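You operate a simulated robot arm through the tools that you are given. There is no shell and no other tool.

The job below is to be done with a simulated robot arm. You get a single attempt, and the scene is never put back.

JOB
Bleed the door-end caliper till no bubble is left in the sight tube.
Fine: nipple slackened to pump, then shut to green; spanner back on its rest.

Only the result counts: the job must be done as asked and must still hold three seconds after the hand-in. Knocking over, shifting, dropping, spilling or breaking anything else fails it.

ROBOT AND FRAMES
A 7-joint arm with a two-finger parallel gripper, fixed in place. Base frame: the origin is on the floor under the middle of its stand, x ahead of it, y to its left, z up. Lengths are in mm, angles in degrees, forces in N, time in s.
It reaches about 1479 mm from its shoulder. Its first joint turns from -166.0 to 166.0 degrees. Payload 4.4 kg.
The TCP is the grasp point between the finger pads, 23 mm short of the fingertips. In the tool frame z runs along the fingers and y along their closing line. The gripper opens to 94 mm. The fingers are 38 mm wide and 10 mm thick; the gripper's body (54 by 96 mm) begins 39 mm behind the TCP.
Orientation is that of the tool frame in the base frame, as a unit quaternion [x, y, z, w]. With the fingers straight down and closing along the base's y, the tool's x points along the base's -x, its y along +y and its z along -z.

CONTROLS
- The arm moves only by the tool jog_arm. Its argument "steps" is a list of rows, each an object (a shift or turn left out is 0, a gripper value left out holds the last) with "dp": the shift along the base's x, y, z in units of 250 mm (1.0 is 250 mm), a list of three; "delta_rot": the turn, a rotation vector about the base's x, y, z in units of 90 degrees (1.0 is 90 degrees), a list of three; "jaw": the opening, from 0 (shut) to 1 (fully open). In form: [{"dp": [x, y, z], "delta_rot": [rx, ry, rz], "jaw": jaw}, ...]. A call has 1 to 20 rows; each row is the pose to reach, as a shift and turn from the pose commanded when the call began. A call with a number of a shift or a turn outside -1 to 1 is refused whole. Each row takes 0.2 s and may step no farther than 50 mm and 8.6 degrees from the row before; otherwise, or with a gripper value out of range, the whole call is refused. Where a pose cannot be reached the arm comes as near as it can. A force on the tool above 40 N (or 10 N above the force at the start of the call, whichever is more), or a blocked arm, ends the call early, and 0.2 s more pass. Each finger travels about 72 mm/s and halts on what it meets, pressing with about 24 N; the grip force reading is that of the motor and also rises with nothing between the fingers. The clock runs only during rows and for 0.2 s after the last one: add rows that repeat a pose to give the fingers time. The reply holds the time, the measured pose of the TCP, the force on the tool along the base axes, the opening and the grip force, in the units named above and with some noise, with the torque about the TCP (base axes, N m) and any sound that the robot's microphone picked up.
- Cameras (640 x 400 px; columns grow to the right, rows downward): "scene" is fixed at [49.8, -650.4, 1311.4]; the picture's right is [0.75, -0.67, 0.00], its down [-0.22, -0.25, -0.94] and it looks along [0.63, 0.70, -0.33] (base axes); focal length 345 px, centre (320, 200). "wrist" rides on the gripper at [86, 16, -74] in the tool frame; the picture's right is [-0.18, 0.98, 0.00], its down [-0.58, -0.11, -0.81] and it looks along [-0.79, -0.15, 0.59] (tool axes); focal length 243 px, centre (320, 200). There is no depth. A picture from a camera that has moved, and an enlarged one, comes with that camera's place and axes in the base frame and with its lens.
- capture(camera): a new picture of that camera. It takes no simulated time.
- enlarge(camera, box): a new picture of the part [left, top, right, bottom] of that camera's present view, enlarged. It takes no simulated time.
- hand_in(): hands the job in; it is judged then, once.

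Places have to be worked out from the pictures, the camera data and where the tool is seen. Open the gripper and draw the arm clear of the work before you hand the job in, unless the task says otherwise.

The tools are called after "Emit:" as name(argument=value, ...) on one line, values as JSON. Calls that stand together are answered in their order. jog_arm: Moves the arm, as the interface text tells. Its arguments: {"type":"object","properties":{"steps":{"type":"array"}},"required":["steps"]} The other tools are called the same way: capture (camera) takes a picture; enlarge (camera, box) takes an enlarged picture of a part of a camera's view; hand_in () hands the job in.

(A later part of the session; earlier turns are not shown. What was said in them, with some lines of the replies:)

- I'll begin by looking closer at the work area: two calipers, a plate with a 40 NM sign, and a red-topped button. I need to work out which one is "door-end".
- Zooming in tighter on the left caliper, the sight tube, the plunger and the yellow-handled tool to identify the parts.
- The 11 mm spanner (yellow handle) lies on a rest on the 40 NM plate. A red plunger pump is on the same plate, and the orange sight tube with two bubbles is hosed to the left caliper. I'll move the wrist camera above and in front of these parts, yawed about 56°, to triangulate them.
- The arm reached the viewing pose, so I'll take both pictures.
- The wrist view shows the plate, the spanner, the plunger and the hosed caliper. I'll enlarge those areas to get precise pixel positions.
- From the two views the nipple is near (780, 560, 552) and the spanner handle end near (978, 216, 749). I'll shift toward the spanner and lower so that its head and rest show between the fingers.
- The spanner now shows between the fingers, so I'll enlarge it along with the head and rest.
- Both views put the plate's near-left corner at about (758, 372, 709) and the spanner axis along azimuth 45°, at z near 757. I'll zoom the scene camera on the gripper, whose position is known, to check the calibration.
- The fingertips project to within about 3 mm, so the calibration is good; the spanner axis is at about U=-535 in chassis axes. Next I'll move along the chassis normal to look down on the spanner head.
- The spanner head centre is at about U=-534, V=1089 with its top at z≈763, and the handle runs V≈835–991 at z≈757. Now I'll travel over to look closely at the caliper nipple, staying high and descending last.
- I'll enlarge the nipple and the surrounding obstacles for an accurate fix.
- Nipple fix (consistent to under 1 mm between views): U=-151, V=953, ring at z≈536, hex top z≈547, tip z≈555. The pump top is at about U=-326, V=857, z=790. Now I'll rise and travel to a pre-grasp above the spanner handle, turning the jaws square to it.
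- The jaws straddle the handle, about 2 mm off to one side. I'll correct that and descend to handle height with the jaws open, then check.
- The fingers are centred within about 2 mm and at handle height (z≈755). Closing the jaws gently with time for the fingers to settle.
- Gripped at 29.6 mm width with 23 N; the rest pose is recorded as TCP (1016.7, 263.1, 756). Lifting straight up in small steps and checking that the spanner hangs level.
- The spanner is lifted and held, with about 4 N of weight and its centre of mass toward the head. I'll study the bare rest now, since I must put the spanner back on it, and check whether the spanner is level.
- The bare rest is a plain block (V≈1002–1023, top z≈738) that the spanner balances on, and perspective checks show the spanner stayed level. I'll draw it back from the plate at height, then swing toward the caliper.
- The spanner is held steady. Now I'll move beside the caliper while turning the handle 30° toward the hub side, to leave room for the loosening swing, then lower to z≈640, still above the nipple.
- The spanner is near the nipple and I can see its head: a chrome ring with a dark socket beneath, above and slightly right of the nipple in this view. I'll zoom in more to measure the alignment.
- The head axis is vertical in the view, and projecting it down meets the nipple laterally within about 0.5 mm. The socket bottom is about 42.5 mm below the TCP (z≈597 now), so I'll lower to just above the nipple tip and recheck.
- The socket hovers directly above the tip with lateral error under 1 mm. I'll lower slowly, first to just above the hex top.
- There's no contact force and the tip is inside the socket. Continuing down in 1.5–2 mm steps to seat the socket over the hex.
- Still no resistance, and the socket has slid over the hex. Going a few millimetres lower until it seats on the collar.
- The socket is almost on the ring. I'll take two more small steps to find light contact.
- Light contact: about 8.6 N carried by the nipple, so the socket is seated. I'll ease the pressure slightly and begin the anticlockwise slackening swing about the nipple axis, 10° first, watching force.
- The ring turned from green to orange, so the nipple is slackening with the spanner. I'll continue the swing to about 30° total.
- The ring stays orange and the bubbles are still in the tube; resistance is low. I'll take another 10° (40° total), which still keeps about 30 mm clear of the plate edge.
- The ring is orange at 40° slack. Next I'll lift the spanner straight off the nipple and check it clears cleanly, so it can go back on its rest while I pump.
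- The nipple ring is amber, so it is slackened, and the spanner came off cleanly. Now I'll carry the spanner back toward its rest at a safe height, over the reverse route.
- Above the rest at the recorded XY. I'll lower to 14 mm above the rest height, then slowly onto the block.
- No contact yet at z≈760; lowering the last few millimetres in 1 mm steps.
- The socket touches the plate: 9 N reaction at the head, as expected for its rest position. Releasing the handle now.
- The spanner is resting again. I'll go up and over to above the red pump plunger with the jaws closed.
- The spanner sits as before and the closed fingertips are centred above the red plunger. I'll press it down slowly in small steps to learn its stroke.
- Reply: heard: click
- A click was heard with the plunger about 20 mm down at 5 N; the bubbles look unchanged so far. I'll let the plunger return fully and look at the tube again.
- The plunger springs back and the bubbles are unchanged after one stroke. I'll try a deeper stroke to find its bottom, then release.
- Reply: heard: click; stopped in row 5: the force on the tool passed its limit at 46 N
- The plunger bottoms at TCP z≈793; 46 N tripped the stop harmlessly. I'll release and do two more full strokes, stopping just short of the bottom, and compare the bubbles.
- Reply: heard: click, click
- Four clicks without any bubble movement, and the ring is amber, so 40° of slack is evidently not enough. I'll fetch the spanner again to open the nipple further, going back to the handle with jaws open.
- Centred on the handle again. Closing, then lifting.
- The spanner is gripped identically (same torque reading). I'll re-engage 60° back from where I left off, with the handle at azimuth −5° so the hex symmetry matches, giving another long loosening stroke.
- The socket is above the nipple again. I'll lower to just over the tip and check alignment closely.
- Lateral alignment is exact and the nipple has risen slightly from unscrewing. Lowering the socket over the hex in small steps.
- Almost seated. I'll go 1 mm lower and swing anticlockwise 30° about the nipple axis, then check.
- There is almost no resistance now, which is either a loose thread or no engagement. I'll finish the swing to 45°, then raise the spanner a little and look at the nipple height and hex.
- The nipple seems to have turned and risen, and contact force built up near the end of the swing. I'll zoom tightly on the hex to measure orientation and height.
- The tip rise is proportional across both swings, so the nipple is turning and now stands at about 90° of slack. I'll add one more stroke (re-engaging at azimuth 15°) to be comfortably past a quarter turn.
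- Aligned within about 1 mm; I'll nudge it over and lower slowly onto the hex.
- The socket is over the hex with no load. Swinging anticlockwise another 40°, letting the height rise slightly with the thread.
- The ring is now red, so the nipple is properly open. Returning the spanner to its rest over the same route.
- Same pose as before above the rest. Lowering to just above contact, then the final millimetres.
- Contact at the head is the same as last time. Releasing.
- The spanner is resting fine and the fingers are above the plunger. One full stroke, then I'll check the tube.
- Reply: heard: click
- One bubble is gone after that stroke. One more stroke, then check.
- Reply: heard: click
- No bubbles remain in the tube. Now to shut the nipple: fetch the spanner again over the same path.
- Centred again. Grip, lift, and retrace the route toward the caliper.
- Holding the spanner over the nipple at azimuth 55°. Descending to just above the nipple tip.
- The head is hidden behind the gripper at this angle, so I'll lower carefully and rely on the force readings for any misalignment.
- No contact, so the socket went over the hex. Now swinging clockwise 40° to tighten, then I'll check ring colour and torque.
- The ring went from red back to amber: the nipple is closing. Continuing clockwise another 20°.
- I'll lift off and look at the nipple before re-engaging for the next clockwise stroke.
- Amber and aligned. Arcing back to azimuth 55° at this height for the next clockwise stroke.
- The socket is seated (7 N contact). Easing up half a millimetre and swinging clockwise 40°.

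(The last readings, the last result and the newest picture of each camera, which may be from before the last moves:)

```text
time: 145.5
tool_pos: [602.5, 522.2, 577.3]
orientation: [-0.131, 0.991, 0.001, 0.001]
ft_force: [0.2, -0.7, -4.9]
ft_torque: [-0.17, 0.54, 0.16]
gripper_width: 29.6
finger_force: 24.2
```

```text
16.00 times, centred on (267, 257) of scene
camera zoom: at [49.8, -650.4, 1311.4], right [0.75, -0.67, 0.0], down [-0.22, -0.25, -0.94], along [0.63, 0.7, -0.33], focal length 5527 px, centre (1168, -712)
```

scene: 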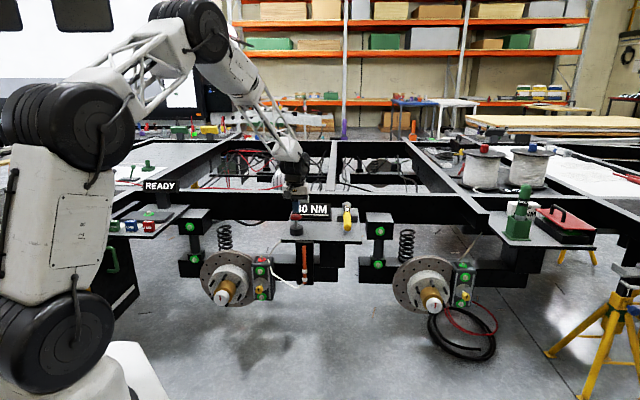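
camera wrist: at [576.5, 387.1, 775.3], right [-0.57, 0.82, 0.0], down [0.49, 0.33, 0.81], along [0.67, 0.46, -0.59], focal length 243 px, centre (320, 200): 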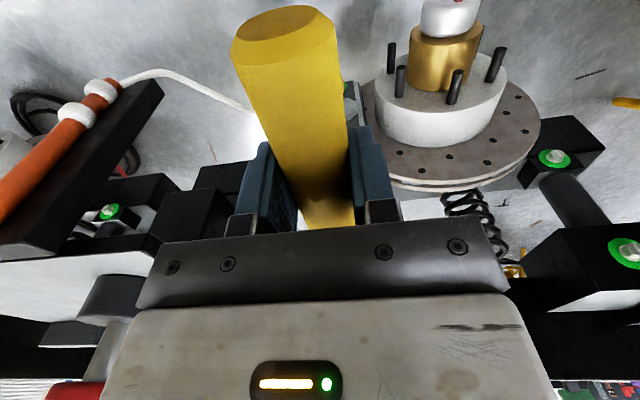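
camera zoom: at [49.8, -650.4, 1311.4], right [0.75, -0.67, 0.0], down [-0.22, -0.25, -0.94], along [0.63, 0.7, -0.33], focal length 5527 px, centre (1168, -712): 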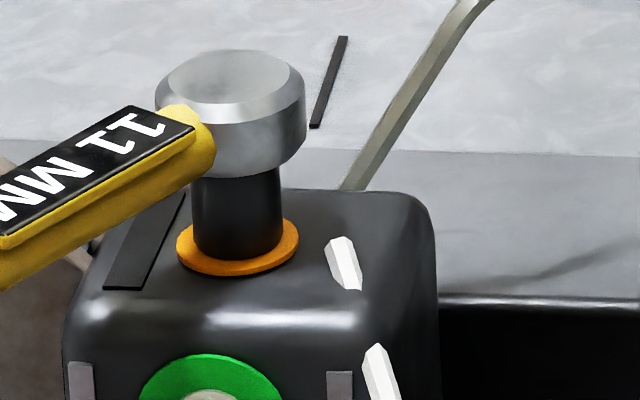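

Torque is building slowly (+0.16 N·m) and the ring is still amber. Going on clockwise 10° and checking.

Emit:
jog_arm(steps=[{"dp": [-0.0076, 0.0312, 0], "delta_rot": [0, 0, -0.0278], "jaw": 0}, {"dp": [-0.0139, 0.0627, 0], "delta_rot": [0, 0, -0.0556]}, {"dp": [-0.0188, 0.0944, 0], "delta_rot": [0, 0, -0.0833]}, {"dp": [-0.0223, 0.1263, 0], "delta_rot": [0, 0, -0.1111]}, {"dp": [-0.0223, 0.1263, 0], "delta_rot": [0, 0, -0.1111]}])

Emit:
enlarge(camera="scene", box=[258, 248, 276, 266])

```text
time: 146.7
tool_pos: [595.4, 551.6, 577.6]
orientation: [-0.043, 0.999, 0.0, 0.001]
ft_force: [-0.4, 0.0, -4.3]
ft_torque: [-0.01, 0.57, 0.17]
gripper_width: 29.4
finger_force: 24.0
```

```text
16.00 times, centred on (267, 257) of scene
camera zoom: at [49.8, -650.4, 1311.4], right [0.75, -0.67, 0.0], down [-0.22, -0.25, -0.94], along [0.63, 0.7, -0.33], focal length 5527 px, centre (1168, -712)
```

zoom: 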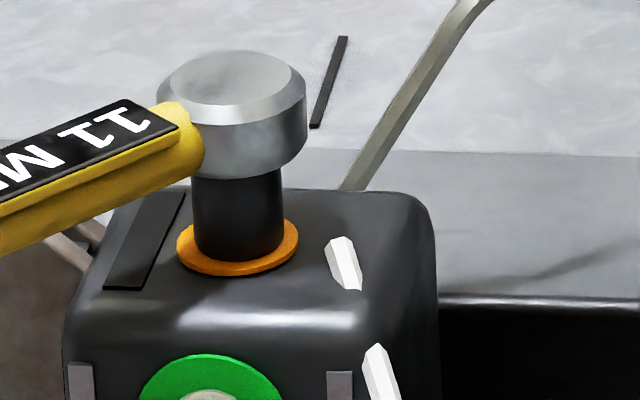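

Still amber with steady torque; continuing the last 10° of this stroke.

Emit:
jog_arm(steps=[{"dp": [-0.0021, 0.0321, 0], "delta_rot": [0, 0, -0.0278], "jaw": 0}, {"dp": [-0.0028, 0.0642, 0], "delta_rot": [0, 0, -0.0556]}, {"dp": [-0.0021, 0.0962, 0], "delta_rot": [0, 0, -0.0833]}, {"dp": [0, 0.1283, 0], "delta_rot": [0, 0, -0.1111]}, {"dp": [0, 0.1283, 0], "delta_rot": [0, 0, -0.1111]}])

Emit:
enlarge(camera="scene", box=[258, 248, 276, 266])

```text
time: 147.9
tool_pos: [596.2, 584.8, 577.9]
orientation: [0.044, 0.999, 0.0, 0.001]
ft_force: [-0.8, 0.9, -1.1]
ft_torque: [0.01, -0.05, 0.25]
gripper_width: 29.2
finger_force: 23.4
```

```text
16.00 times, centred on (267, 257) of scene
camera zoom: at [49.8, -650.4, 1311.4], right [0.75, -0.67, 0.0], down [-0.22, -0.25, -0.94], along [0.63, 0.7, -0.33], focal length 5527 px, centre (1168, -712)
```

zoom: 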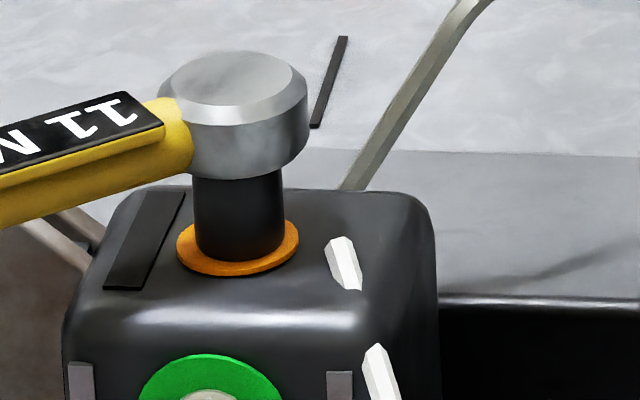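

Resistance is rising (+0.25 N·m, the level seen near the start of loosening), so about 10° should remain. I'll lift, re-engage at azimuth 25° where the ring stays visible, and finish in small steps.

Emit:
jog_arm(steps=[{"dp": [0, 0, 0.03], "jaw": 0}, {"dp": [0, 0, 0.08]}, {"dp": [0, 0, 0.16]}, {"dp": [0, 0, 0.26]}, {"dp": [-0.0028, -0.0642, 0.26], "delta_rot": [0, 0, 0.0556]}, {"dp": [0, -0.1283, 0.26], "delta_rot": [0, 0, 0.1111]}, {"dp": [0.0084, -0.1919, 0.26], "delta_rot": [0, 0, 0.1667]}, {"dp": [0.0223, -0.2546, 0.26], "delta_rot": [0, 0, 0.2222]}, {"dp": [0.0416, -0.3159, 0.26], "delta_rot": [0, 0, 0.2778]}, {"dp": [0.0662, -0.3752, 0.26], "delta_rot": [0, 0, 0.3333]}, {"dp": [0.0662, -0.3752, 0.26], "delta_rot": [0, 0, 0.3333]}, {"dp": [0.0662, -0.3752, 0.18], "delta_rot": [0, 0, 0.3333]}, {"dp": [0.0662, -0.3752, 0.12], "delta_rot": [0, 0, 0.3333]}, {"dp": [0.0662, -0.3752, 0.12], "delta_rot": [0, 0, 0.3333]}])

Emit:
enlarge(camera="scene", box=[258, 248, 276, 266])

```text
time: 150.9
tool_pos: [614.3, 490.0, 606.2]
orientation: [-0.217, 0.976, 0.001, 0.001]
ft_force: [-0.4, -0.8, -4.6]
ft_torque: [-0.26, 0.49, 0.0]
gripper_width: 29.6
finger_force: 23.9
```

```text
16.00 times, centred on (267, 257) of scene
camera zoom: at [49.8, -650.4, 1311.4], right [0.75, -0.67, 0.0], down [-0.22, -0.25, -0.94], along [0.63, 0.7, -0.33], focal length 5527 px, centre (1168, -712)
```

zoom: 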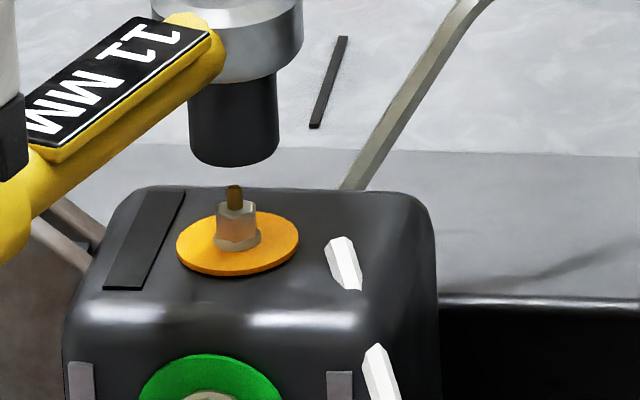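

Well aligned, and the nipple sits nearly down again. Lowering onto the hex.

Emit:
jog_arm(steps=[{"dp": [0, 0, -0.02], "jaw": 0}, {"dp": [0, 0, -0.04]}, {"dp": [0, 0, -0.056]}, {"dp": [0, 0, -0.072]}, {"dp": [0, 0, -0.084]}, {"dp": [0, 0, -0.096]}, {"dp": [0, 0, -0.106]}, {"dp": [0, 0, -0.114]}, {"dp": [0, 0, -0.12]}, {"dp": [0, 0, -0.12]}])

```text
time: 153.1
tool_pos: [613.0, 491.8, 577.7]
orientation: [-0.217, 0.976, 0.0, 0.003]
ft_force: [-1.2, -0.4, 3.2]
ft_torque: [0.43, -1.03, -0.09]
gripper_width: 29.4
finger_force: 23.6
```

Seated with light contact. Easing slightly and turning clockwise 5°, then checking ring and torque.

Emit:
jog_arm(steps=[{"dp": [0, 0, 0.003], "jaw": 0}, {"dp": [-0.0065, 0.0147, 0.003], "delta_rot": [0, 0, -0.0139]}, {"dp": [-0.013, 0.0294, 0.003], "delta_rot": [0, 0, -0.0278]}, {"dp": [-0.0188, 0.0443, 0.003], "delta_rot": [0, 0, -0.0417]}, {"dp": [-0.0246, 0.0593, 0.003], "delta_rot": [0, 0, -0.0556]}, {"dp": [-0.0246, 0.0593, 0.003], "delta_rot": [0, 0, -0.0556]}])

Emit:
enlarge(camera="scene", box=[258, 248, 276, 266])

```text
time: 154.5
tool_pos: [606.4, 505.3, 577.7]
orientation: [-0.173, 0.985, 0.0, 0.0]
ft_force: [0.7, 0.7, -4.7]
ft_torque: [-0.13, 0.34, 0.19]
gripper_width: 29.5
finger_force: 24.2
```

```text
16.00 times, centred on (267, 257) of scene
camera zoom: at [49.8, -650.4, 1311.4], right [0.75, -0.67, 0.0], down [-0.22, -0.25, -0.94], along [0.63, 0.7, -0.33], focal length 5527 px, centre (1168, -712)
```

zoom: 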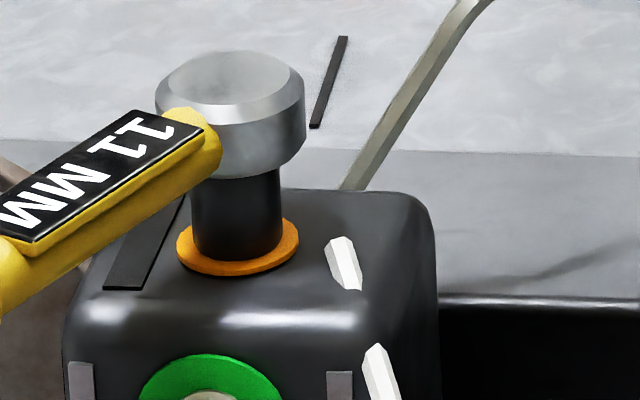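

Still amber at +0.19 N·m. Another 2.5° clockwise, then check again.

Emit:
jog_arm(steps=[{"dp": [-0.0052, 0.0152, 0], "delta_rot": [0, 0, -0.0139], "jaw": 0}, {"dp": [-0.0103, 0.0304, 0], "delta_rot": [0, 0, -0.0278]}, {"dp": [-0.0103, 0.0304, 0], "delta_rot": [0, 0, -0.0278]}])

Emit:
enlarge(camera="scene", box=[258, 248, 276, 266])

```text
time: 155.3
tool_pos: [604.7, 512.9, 578.0]
orientation: [-0.152, 0.988, 0.0, 0.001]
ft_force: [-0.1, 0.0, -3.6]
ft_torque: [-0.12, 0.27, 0.2]
gripper_width: 29.5
finger_force: 24.2
```

```text
16.00 times, centred on (267, 257) of scene
camera zoom: at [49.8, -650.4, 1311.4], right [0.75, -0.67, 0.0], down [-0.22, -0.25, -0.94], along [0.63, 0.7, -0.33], focal length 5527 px, centre (1168, -712)
```

zoom: 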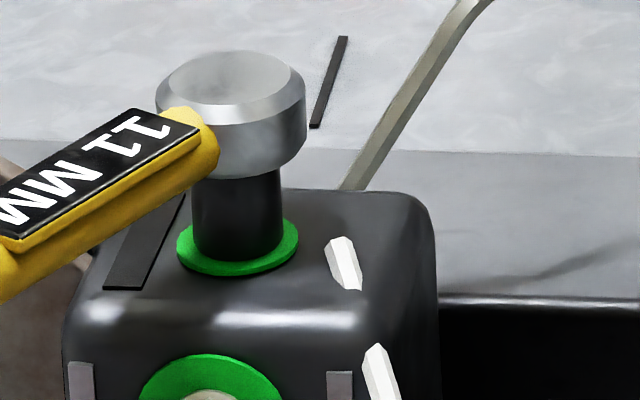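

The ring is green. I'll add about 1.5° more for margin, in small steps with the force monitored.

Emit:
jog_arm(steps=[{"dp": [-0.0028, 0.0092, 0], "delta_rot": [0, 0, -0.0083], "jaw": 0}, {"dp": [-0.0055, 0.0185, 0], "delta_rot": [0, 0, -0.0167]}, {"dp": [-0.0055, 0.0185, 0], "delta_rot": [0, 0, -0.0167]}])

Emit:
enlarge(camera="scene", box=[258, 248, 276, 266])

```text
time: 156.1
tool_pos: [603.0, 516.6, 577.4]
orientation: [-0.139, 0.99, 0.0, 0.001]
ft_force: [0.1, 0.5, -5.3]
ft_torque: [-0.14, 0.53, 0.24]
gripper_width: 29.5
finger_force: 23.7
```

```text
16.00 times, centred on (267, 257) of scene
camera zoom: at [49.8, -650.4, 1311.4], right [0.75, -0.67, 0.0], down [-0.22, -0.25, -0.94], along [0.63, 0.7, -0.33], focal length 5527 px, centre (1168, -712)
```

zoom: 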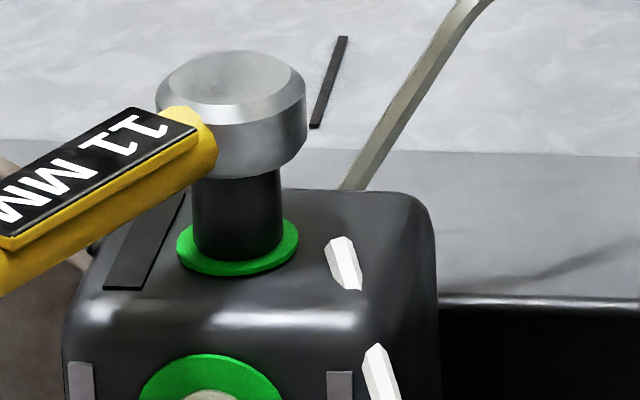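

Green and holding. Lifting the spanner straight off.

Emit:
jog_arm(steps=[{"dp": [0, 0, 0.02], "jaw": 0}, {"dp": [0, 0, 0.05]}, {"dp": [0, 0, 0.09]}, {"dp": [0, 0, 0.14]}, {"dp": [0, 0, 0.22]}, {"dp": [0, 0, 0.32]}, {"dp": [0, 0, 0.42]}, {"dp": [0, 0, 0.52]}, {"dp": [0, 0, 0.62]}, {"dp": [0, 0, 0.72]}, {"dp": [0, 0, 0.82]}, {"dp": [0, 0, 0.92]}, {"dp": [0, 0, 1.0]}, {"dp": [0, 0, 1.0]}])

Emit:
enlarge(camera="scene", box=[258, 248, 276, 266])

Emit:
enlarge(camera="scene", box=[245, 235, 325, 300])

```text
time: 159.1
tool_pos: [604.2, 517.4, 828.3]
orientation: [-0.139, 0.99, 0.0, 0.001]
ft_force: [0.6, -0.3, -4.7]
ft_torque: [-0.17, 0.53, 0.03]
gripper_width: 29.3
finger_force: 24.8
```

```text
16.00 times, centred on (267, 257) of scene
camera zoom: at [49.8, -650.4, 1311.4], right [0.75, -0.67, 0.0], down [-0.22, -0.25, -0.94], along [0.63, 0.7, -0.33], focal length 5527 px, centre (1168, -712)
```

zoom: 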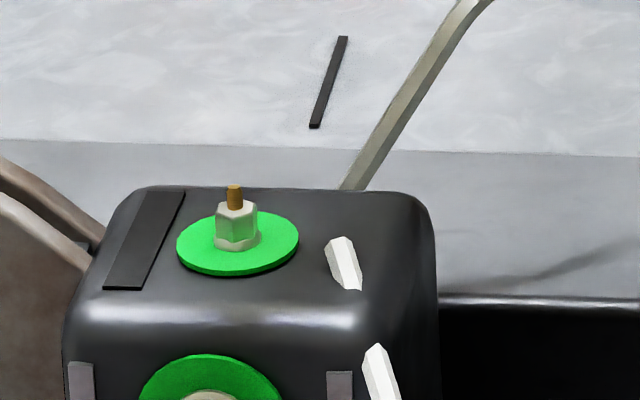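

```text
6.15 times, centred on (285, 268) of scene
camera zoom: at [49.8, -650.4, 1311.4], right [0.75, -0.67, 0.0], down [-0.22, -0.25, -0.94], along [0.63, 0.7, -0.33], focal length 2126 px, centre (535, -215)
```

zoom: 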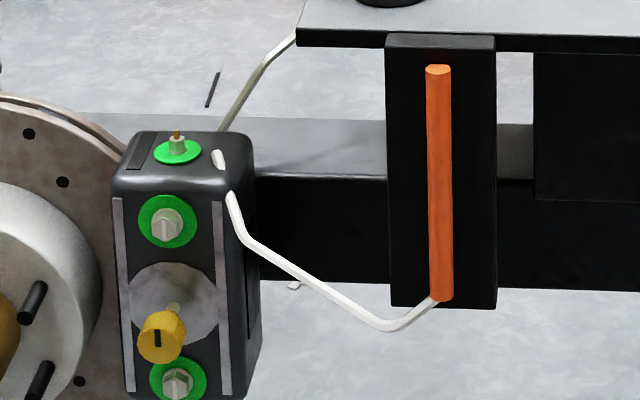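

The nipple is green, the tube is clear, and the spanner came away cleanly. Returning the spanner to its rest along the earlier route.

Emit:
jog_arm(steps=[{"dp": [0, 0, 0.1], "jaw": 0}, {"dp": [0, 0, 0.2]}, {"dp": [0, 0, 0.279]}, {"dp": [0.0284, -0.0933, 0.279], "delta_rot": [0, 0, 0.0403]}, {"dp": [0.0568, -0.1865, 0.279], "delta_rot": [0, 0, 0.0806]}, {"dp": [0.0851, -0.2798, 0.279], "delta_rot": [0, 0, 0.1208]}, {"dp": [0.1135, -0.373, 0.279], "delta_rot": [0, 0, 0.1611]}, {"dp": [0.1419, -0.4663, 0.279], "delta_rot": [0, 0, 0.2014]}, {"dp": [0.1703, -0.5595, 0.279], "delta_rot": [0, 0, 0.2417]}, {"dp": [0.1986, -0.6528, 0.279], "delta_rot": [0, 0, 0.2819]}, {"dp": [0.227, -0.746, 0.279], "delta_rot": [0, 0, 0.3222]}, {"dp": [0.227, -0.746, 0.279], "delta_rot": [0, 0, 0.3222]}])

Emit:
jog_arm(steps=[{"dp": [0.1, -0.088, 0], "jaw": 0}, {"dp": [0.2, -0.176, 0]}, {"dp": [0.3, -0.264, 0]}, {"dp": [0.4, -0.352, 0]}, {"dp": [0.5, -0.44, 0]}, {"dp": [0.6, -0.528, 0]}, {"dp": [0.7, -0.616, 0]}, {"dp": [0.8, -0.704, 0]}, {"dp": [0.904, -0.791, 0]}, {"dp": [0.904, -0.791, 0]}])

Emit:
jog_arm(steps=[{"dp": [0.07, 0.07, 0], "jaw": 0}, {"dp": [0.145, 0.145, 0]}, {"dp": [0.22, 0.22, 0]}, {"dp": [0.295, 0.295, 0]}, {"dp": [0.37, 0.37, 0]}, {"dp": [0.445, 0.445, 0]}, {"dp": [0.523, 0.523, 0]}, {"dp": [0.523, 0.523, 0]}])

Emit:
enlarge(camera="scene", box=[310, 160, 390, 240])

```text
time: 161.7
tool_pos: [659.4, 331.9, 897.4]
orientation: [-0.383, 0.924, 0.0, 0.001]
ft_force: [1.0, 0.2, -4.5]
ft_torque: [-0.37, 0.4, 0.0]
gripper_width: 29.2
finger_force: 24.1
```

```text
time: 163.9
tool_pos: [884.7, 132.1, 898.2]
orientation: [-0.382, 0.924, 0.001, 0.001]
ft_force: [-0.4, -0.3, -6.0]
ft_torque: [-0.42, 0.36, -0.04]
gripper_width: 29.6
finger_force: 23.8
```

```text
time: 165.7
tool_pos: [1014.6, 263.8, 897.6]
orientation: [-0.383, 0.924, 0.0, 0.001]
ft_force: [0.2, 0.3, -4.3]
ft_torque: [-0.42, 0.39, 0.01]
gripper_width: 29.4
finger_force: 23.9
```

```text
5.00 times, centred on (350, 200) of scene
camera zoom: at [49.8, -650.4, 1311.4], right [0.75, -0.67, 0.0], down [-0.22, -0.25, -0.94], along [0.63, 0.7, -0.33], focal length 1727 px, centre (170, 200)
```

zoom: 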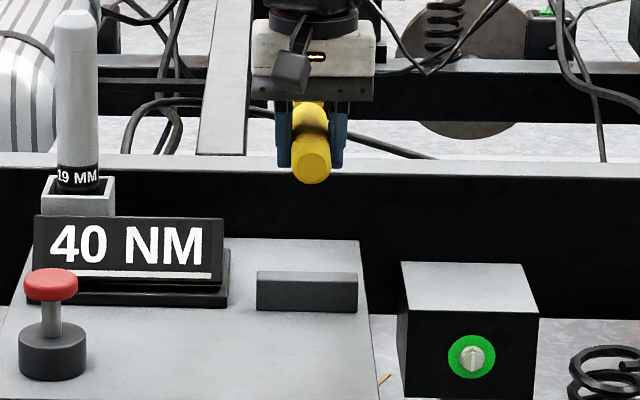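

Directly over the rest. Comparing with the original picture, earlier placements sat about 2.5 mm to one side, so I'll correct that while lowering to the block.

Emit:
jog_arm(steps=[{"dp": [0.007, -0.007, -0.1], "jaw": 0}, {"dp": [0.007, -0.007, -0.2]}, {"dp": [0.007, -0.007, -0.3]}, {"dp": [0.007, -0.007, -0.4]}, {"dp": [0.007, -0.007, -0.48]}, {"dp": [0.007, -0.007, -0.52]}, {"dp": [0.007, -0.007, -0.535]}, {"dp": [0.007, -0.007, -0.55]}, {"dp": [0.007, -0.007, -0.558]}, {"dp": [0.007, -0.007, -0.562]}, {"dp": [0.007, -0.007, -0.566]}, {"dp": [0.007, -0.007, -0.57]}, {"dp": [0.007, -0.007, -0.572]}, {"dp": [0.007, -0.007, -0.572]}])

Emit:
enlarge(camera="scene", box=[320, 185, 380, 240])

```text
time: 168.7
tool_pos: [1017.8, 261.2, 755.5]
orientation: [-0.382, 0.924, 0.001, 0.001]
ft_force: [-2.2, -2.4, 5.3]
ft_torque: [0.75, -0.73, 0.0]
gripper_width: 29.4
finger_force: 23.7
```

```text
7.27 times, centred on (350, 212) of scene
camera zoom: at [49.8, -650.4, 1311.4], right [0.75, -0.67, 0.0], down [-0.22, -0.25, -0.94], along [0.63, 0.7, -0.33], focal length 2512 px, centre (102, 109)
```

zoom: 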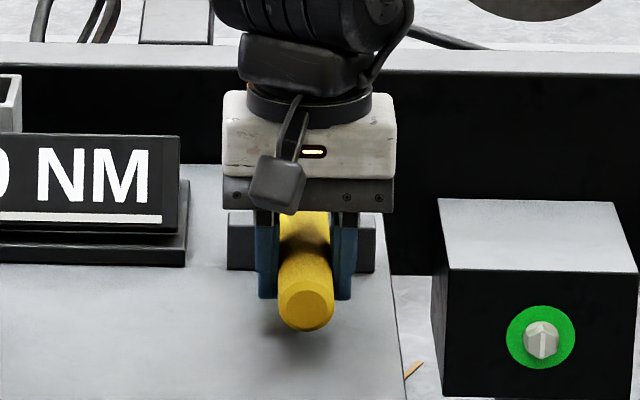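

The head contacts the plate as before and the handle is back in line with its original spot. Releasing, then raising clear.

Emit:
jog_arm(steps=[{"dp": [0, 0, 0.002], "jaw": 0}, {"dp": [0, 0, 0.002], "jaw": 0.4}, {"dp": [0, 0, 0.002], "jaw": 0.6}, {"dp": [0, 0, 0.002], "jaw": 0.9}, {"dp": [0, 0, 0.002], "jaw": 1}, {"dp": [0, 0, 0.002], "jaw": 1}, {"dp": [0, 0, 0.1]}, {"dp": [0, 0, 0.25]}, {"dp": [0, 0, 0.4]}, {"dp": [0, 0, 0.58]}, {"dp": [0, 0, 0.76]}, {"dp": [0, 0, 0.94]}, {"dp": [0, 0, 0.94]}])

Emit:
jog_arm(steps=[{"dp": [-0.12, -0.06, 0.05], "jaw": 1}, {"dp": [-0.24, -0.12, 0.1]}, {"dp": [-0.36, -0.18, 0.15]}, {"dp": [-0.5, -0.24, 0.2]}, {"dp": [-0.64, -0.3, 0.25]}, {"dp": [-0.78, -0.36, 0.3]}, {"dp": [-0.92, -0.4, 0.35]}, {"dp": [-0.92, -0.4, 0.35]}])

Emit:
capture(camera="scene")

Emit:
enlarge(camera="scene", box=[320, 185, 380, 240])

Emit:
enlarge(camera="scene", box=[240, 190, 340, 300])

```text
time: 171.5
tool_pos: [1017.7, 261.5, 990.7]
orientation: [-0.383, 0.924, 0.001, 0.001]
ft_force: [0.3, -0.7, 0.2]
ft_torque: [0.01, -0.01, -0.01]
gripper_width: 93.9
finger_force: 0.0
```

```text
time: 173.3
tool_pos: [788.7, 162.5, 1078.1]
orientation: [-0.383, 0.924, 0.0, 0.002]
ft_force: [0.0, 0.8, -0.3]
ft_torque: [-0.01, -0.01, -0.02]
gripper_width: 94.1
finger_force: 0.0
```

```text
taken
```

scene: 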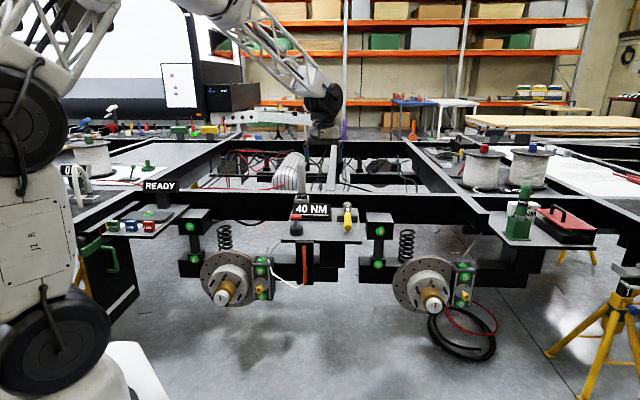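

```text
7.27 times, centred on (350, 212) of scene
camera zoom: at [49.8, -650.4, 1311.4], right [0.75, -0.67, 0.0], down [-0.22, -0.25, -0.94], along [0.63, 0.7, -0.33], focal length 2512 px, centre (102, 109)
```

zoom: 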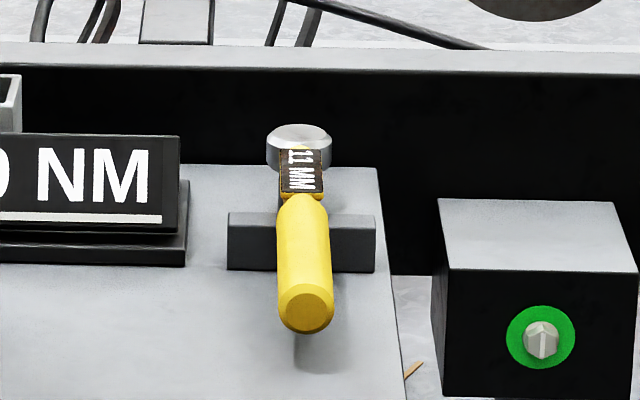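

```text
3.64 times, centred on (290, 245) of scene
camera zoom: at [49.8, -650.4, 1311.4], right [0.75, -0.67, 0.0], down [-0.22, -0.25, -0.94], along [0.63, 0.7, -0.33], focal length 1256 px, centre (429, 36)
```

zoom: 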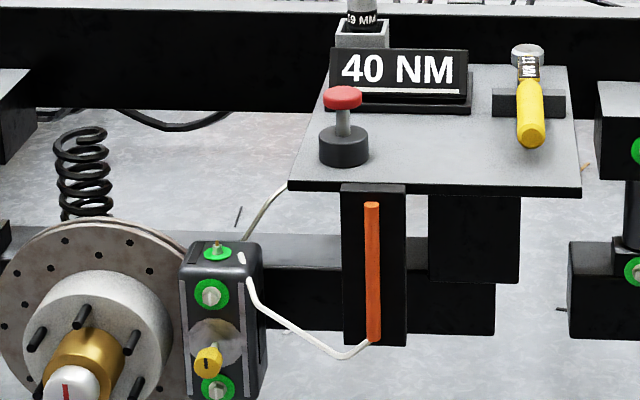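

The nipple is shut and green, the sight tube shows no bubbles, and the spanner is on its rest. The pump is released, the gripper is open and the arm is clear, so I'm handing the job in.

Emit:
hand_in()

```text
The job is handed in.
```

The caliper is bled: the sight tube shows no bubbles, the nipple ring is back to green, and the 11 mm spanner is on its rest. I've handed the job in but have no verdict back.

- **Which caliper:** nothing in the views was marked "door end". I bled the left-hand caliper as the scene camera sees it, because the sight tube's hose runs to it.
- **Slackening:** at about 40° the ring was amber and four pump strokes moved nothing. I opened the nipple to about 130°, where the ring turned red.
- **Pumping:** two strokes then cleared both bubbles, one each.
- **Shutting:** I turned it clockwise until the ring went green, plus about 1.5° more. It was still green after the spanner came off.
- **One stop:** while finding the bottom of the pump stroke, the tool force reached 46 N, just over the 40 N limit, and the arm stopped. The pump worked normally afterwards.

The arm finished clear with the gripper open, and the last pictures show nothing else moved.
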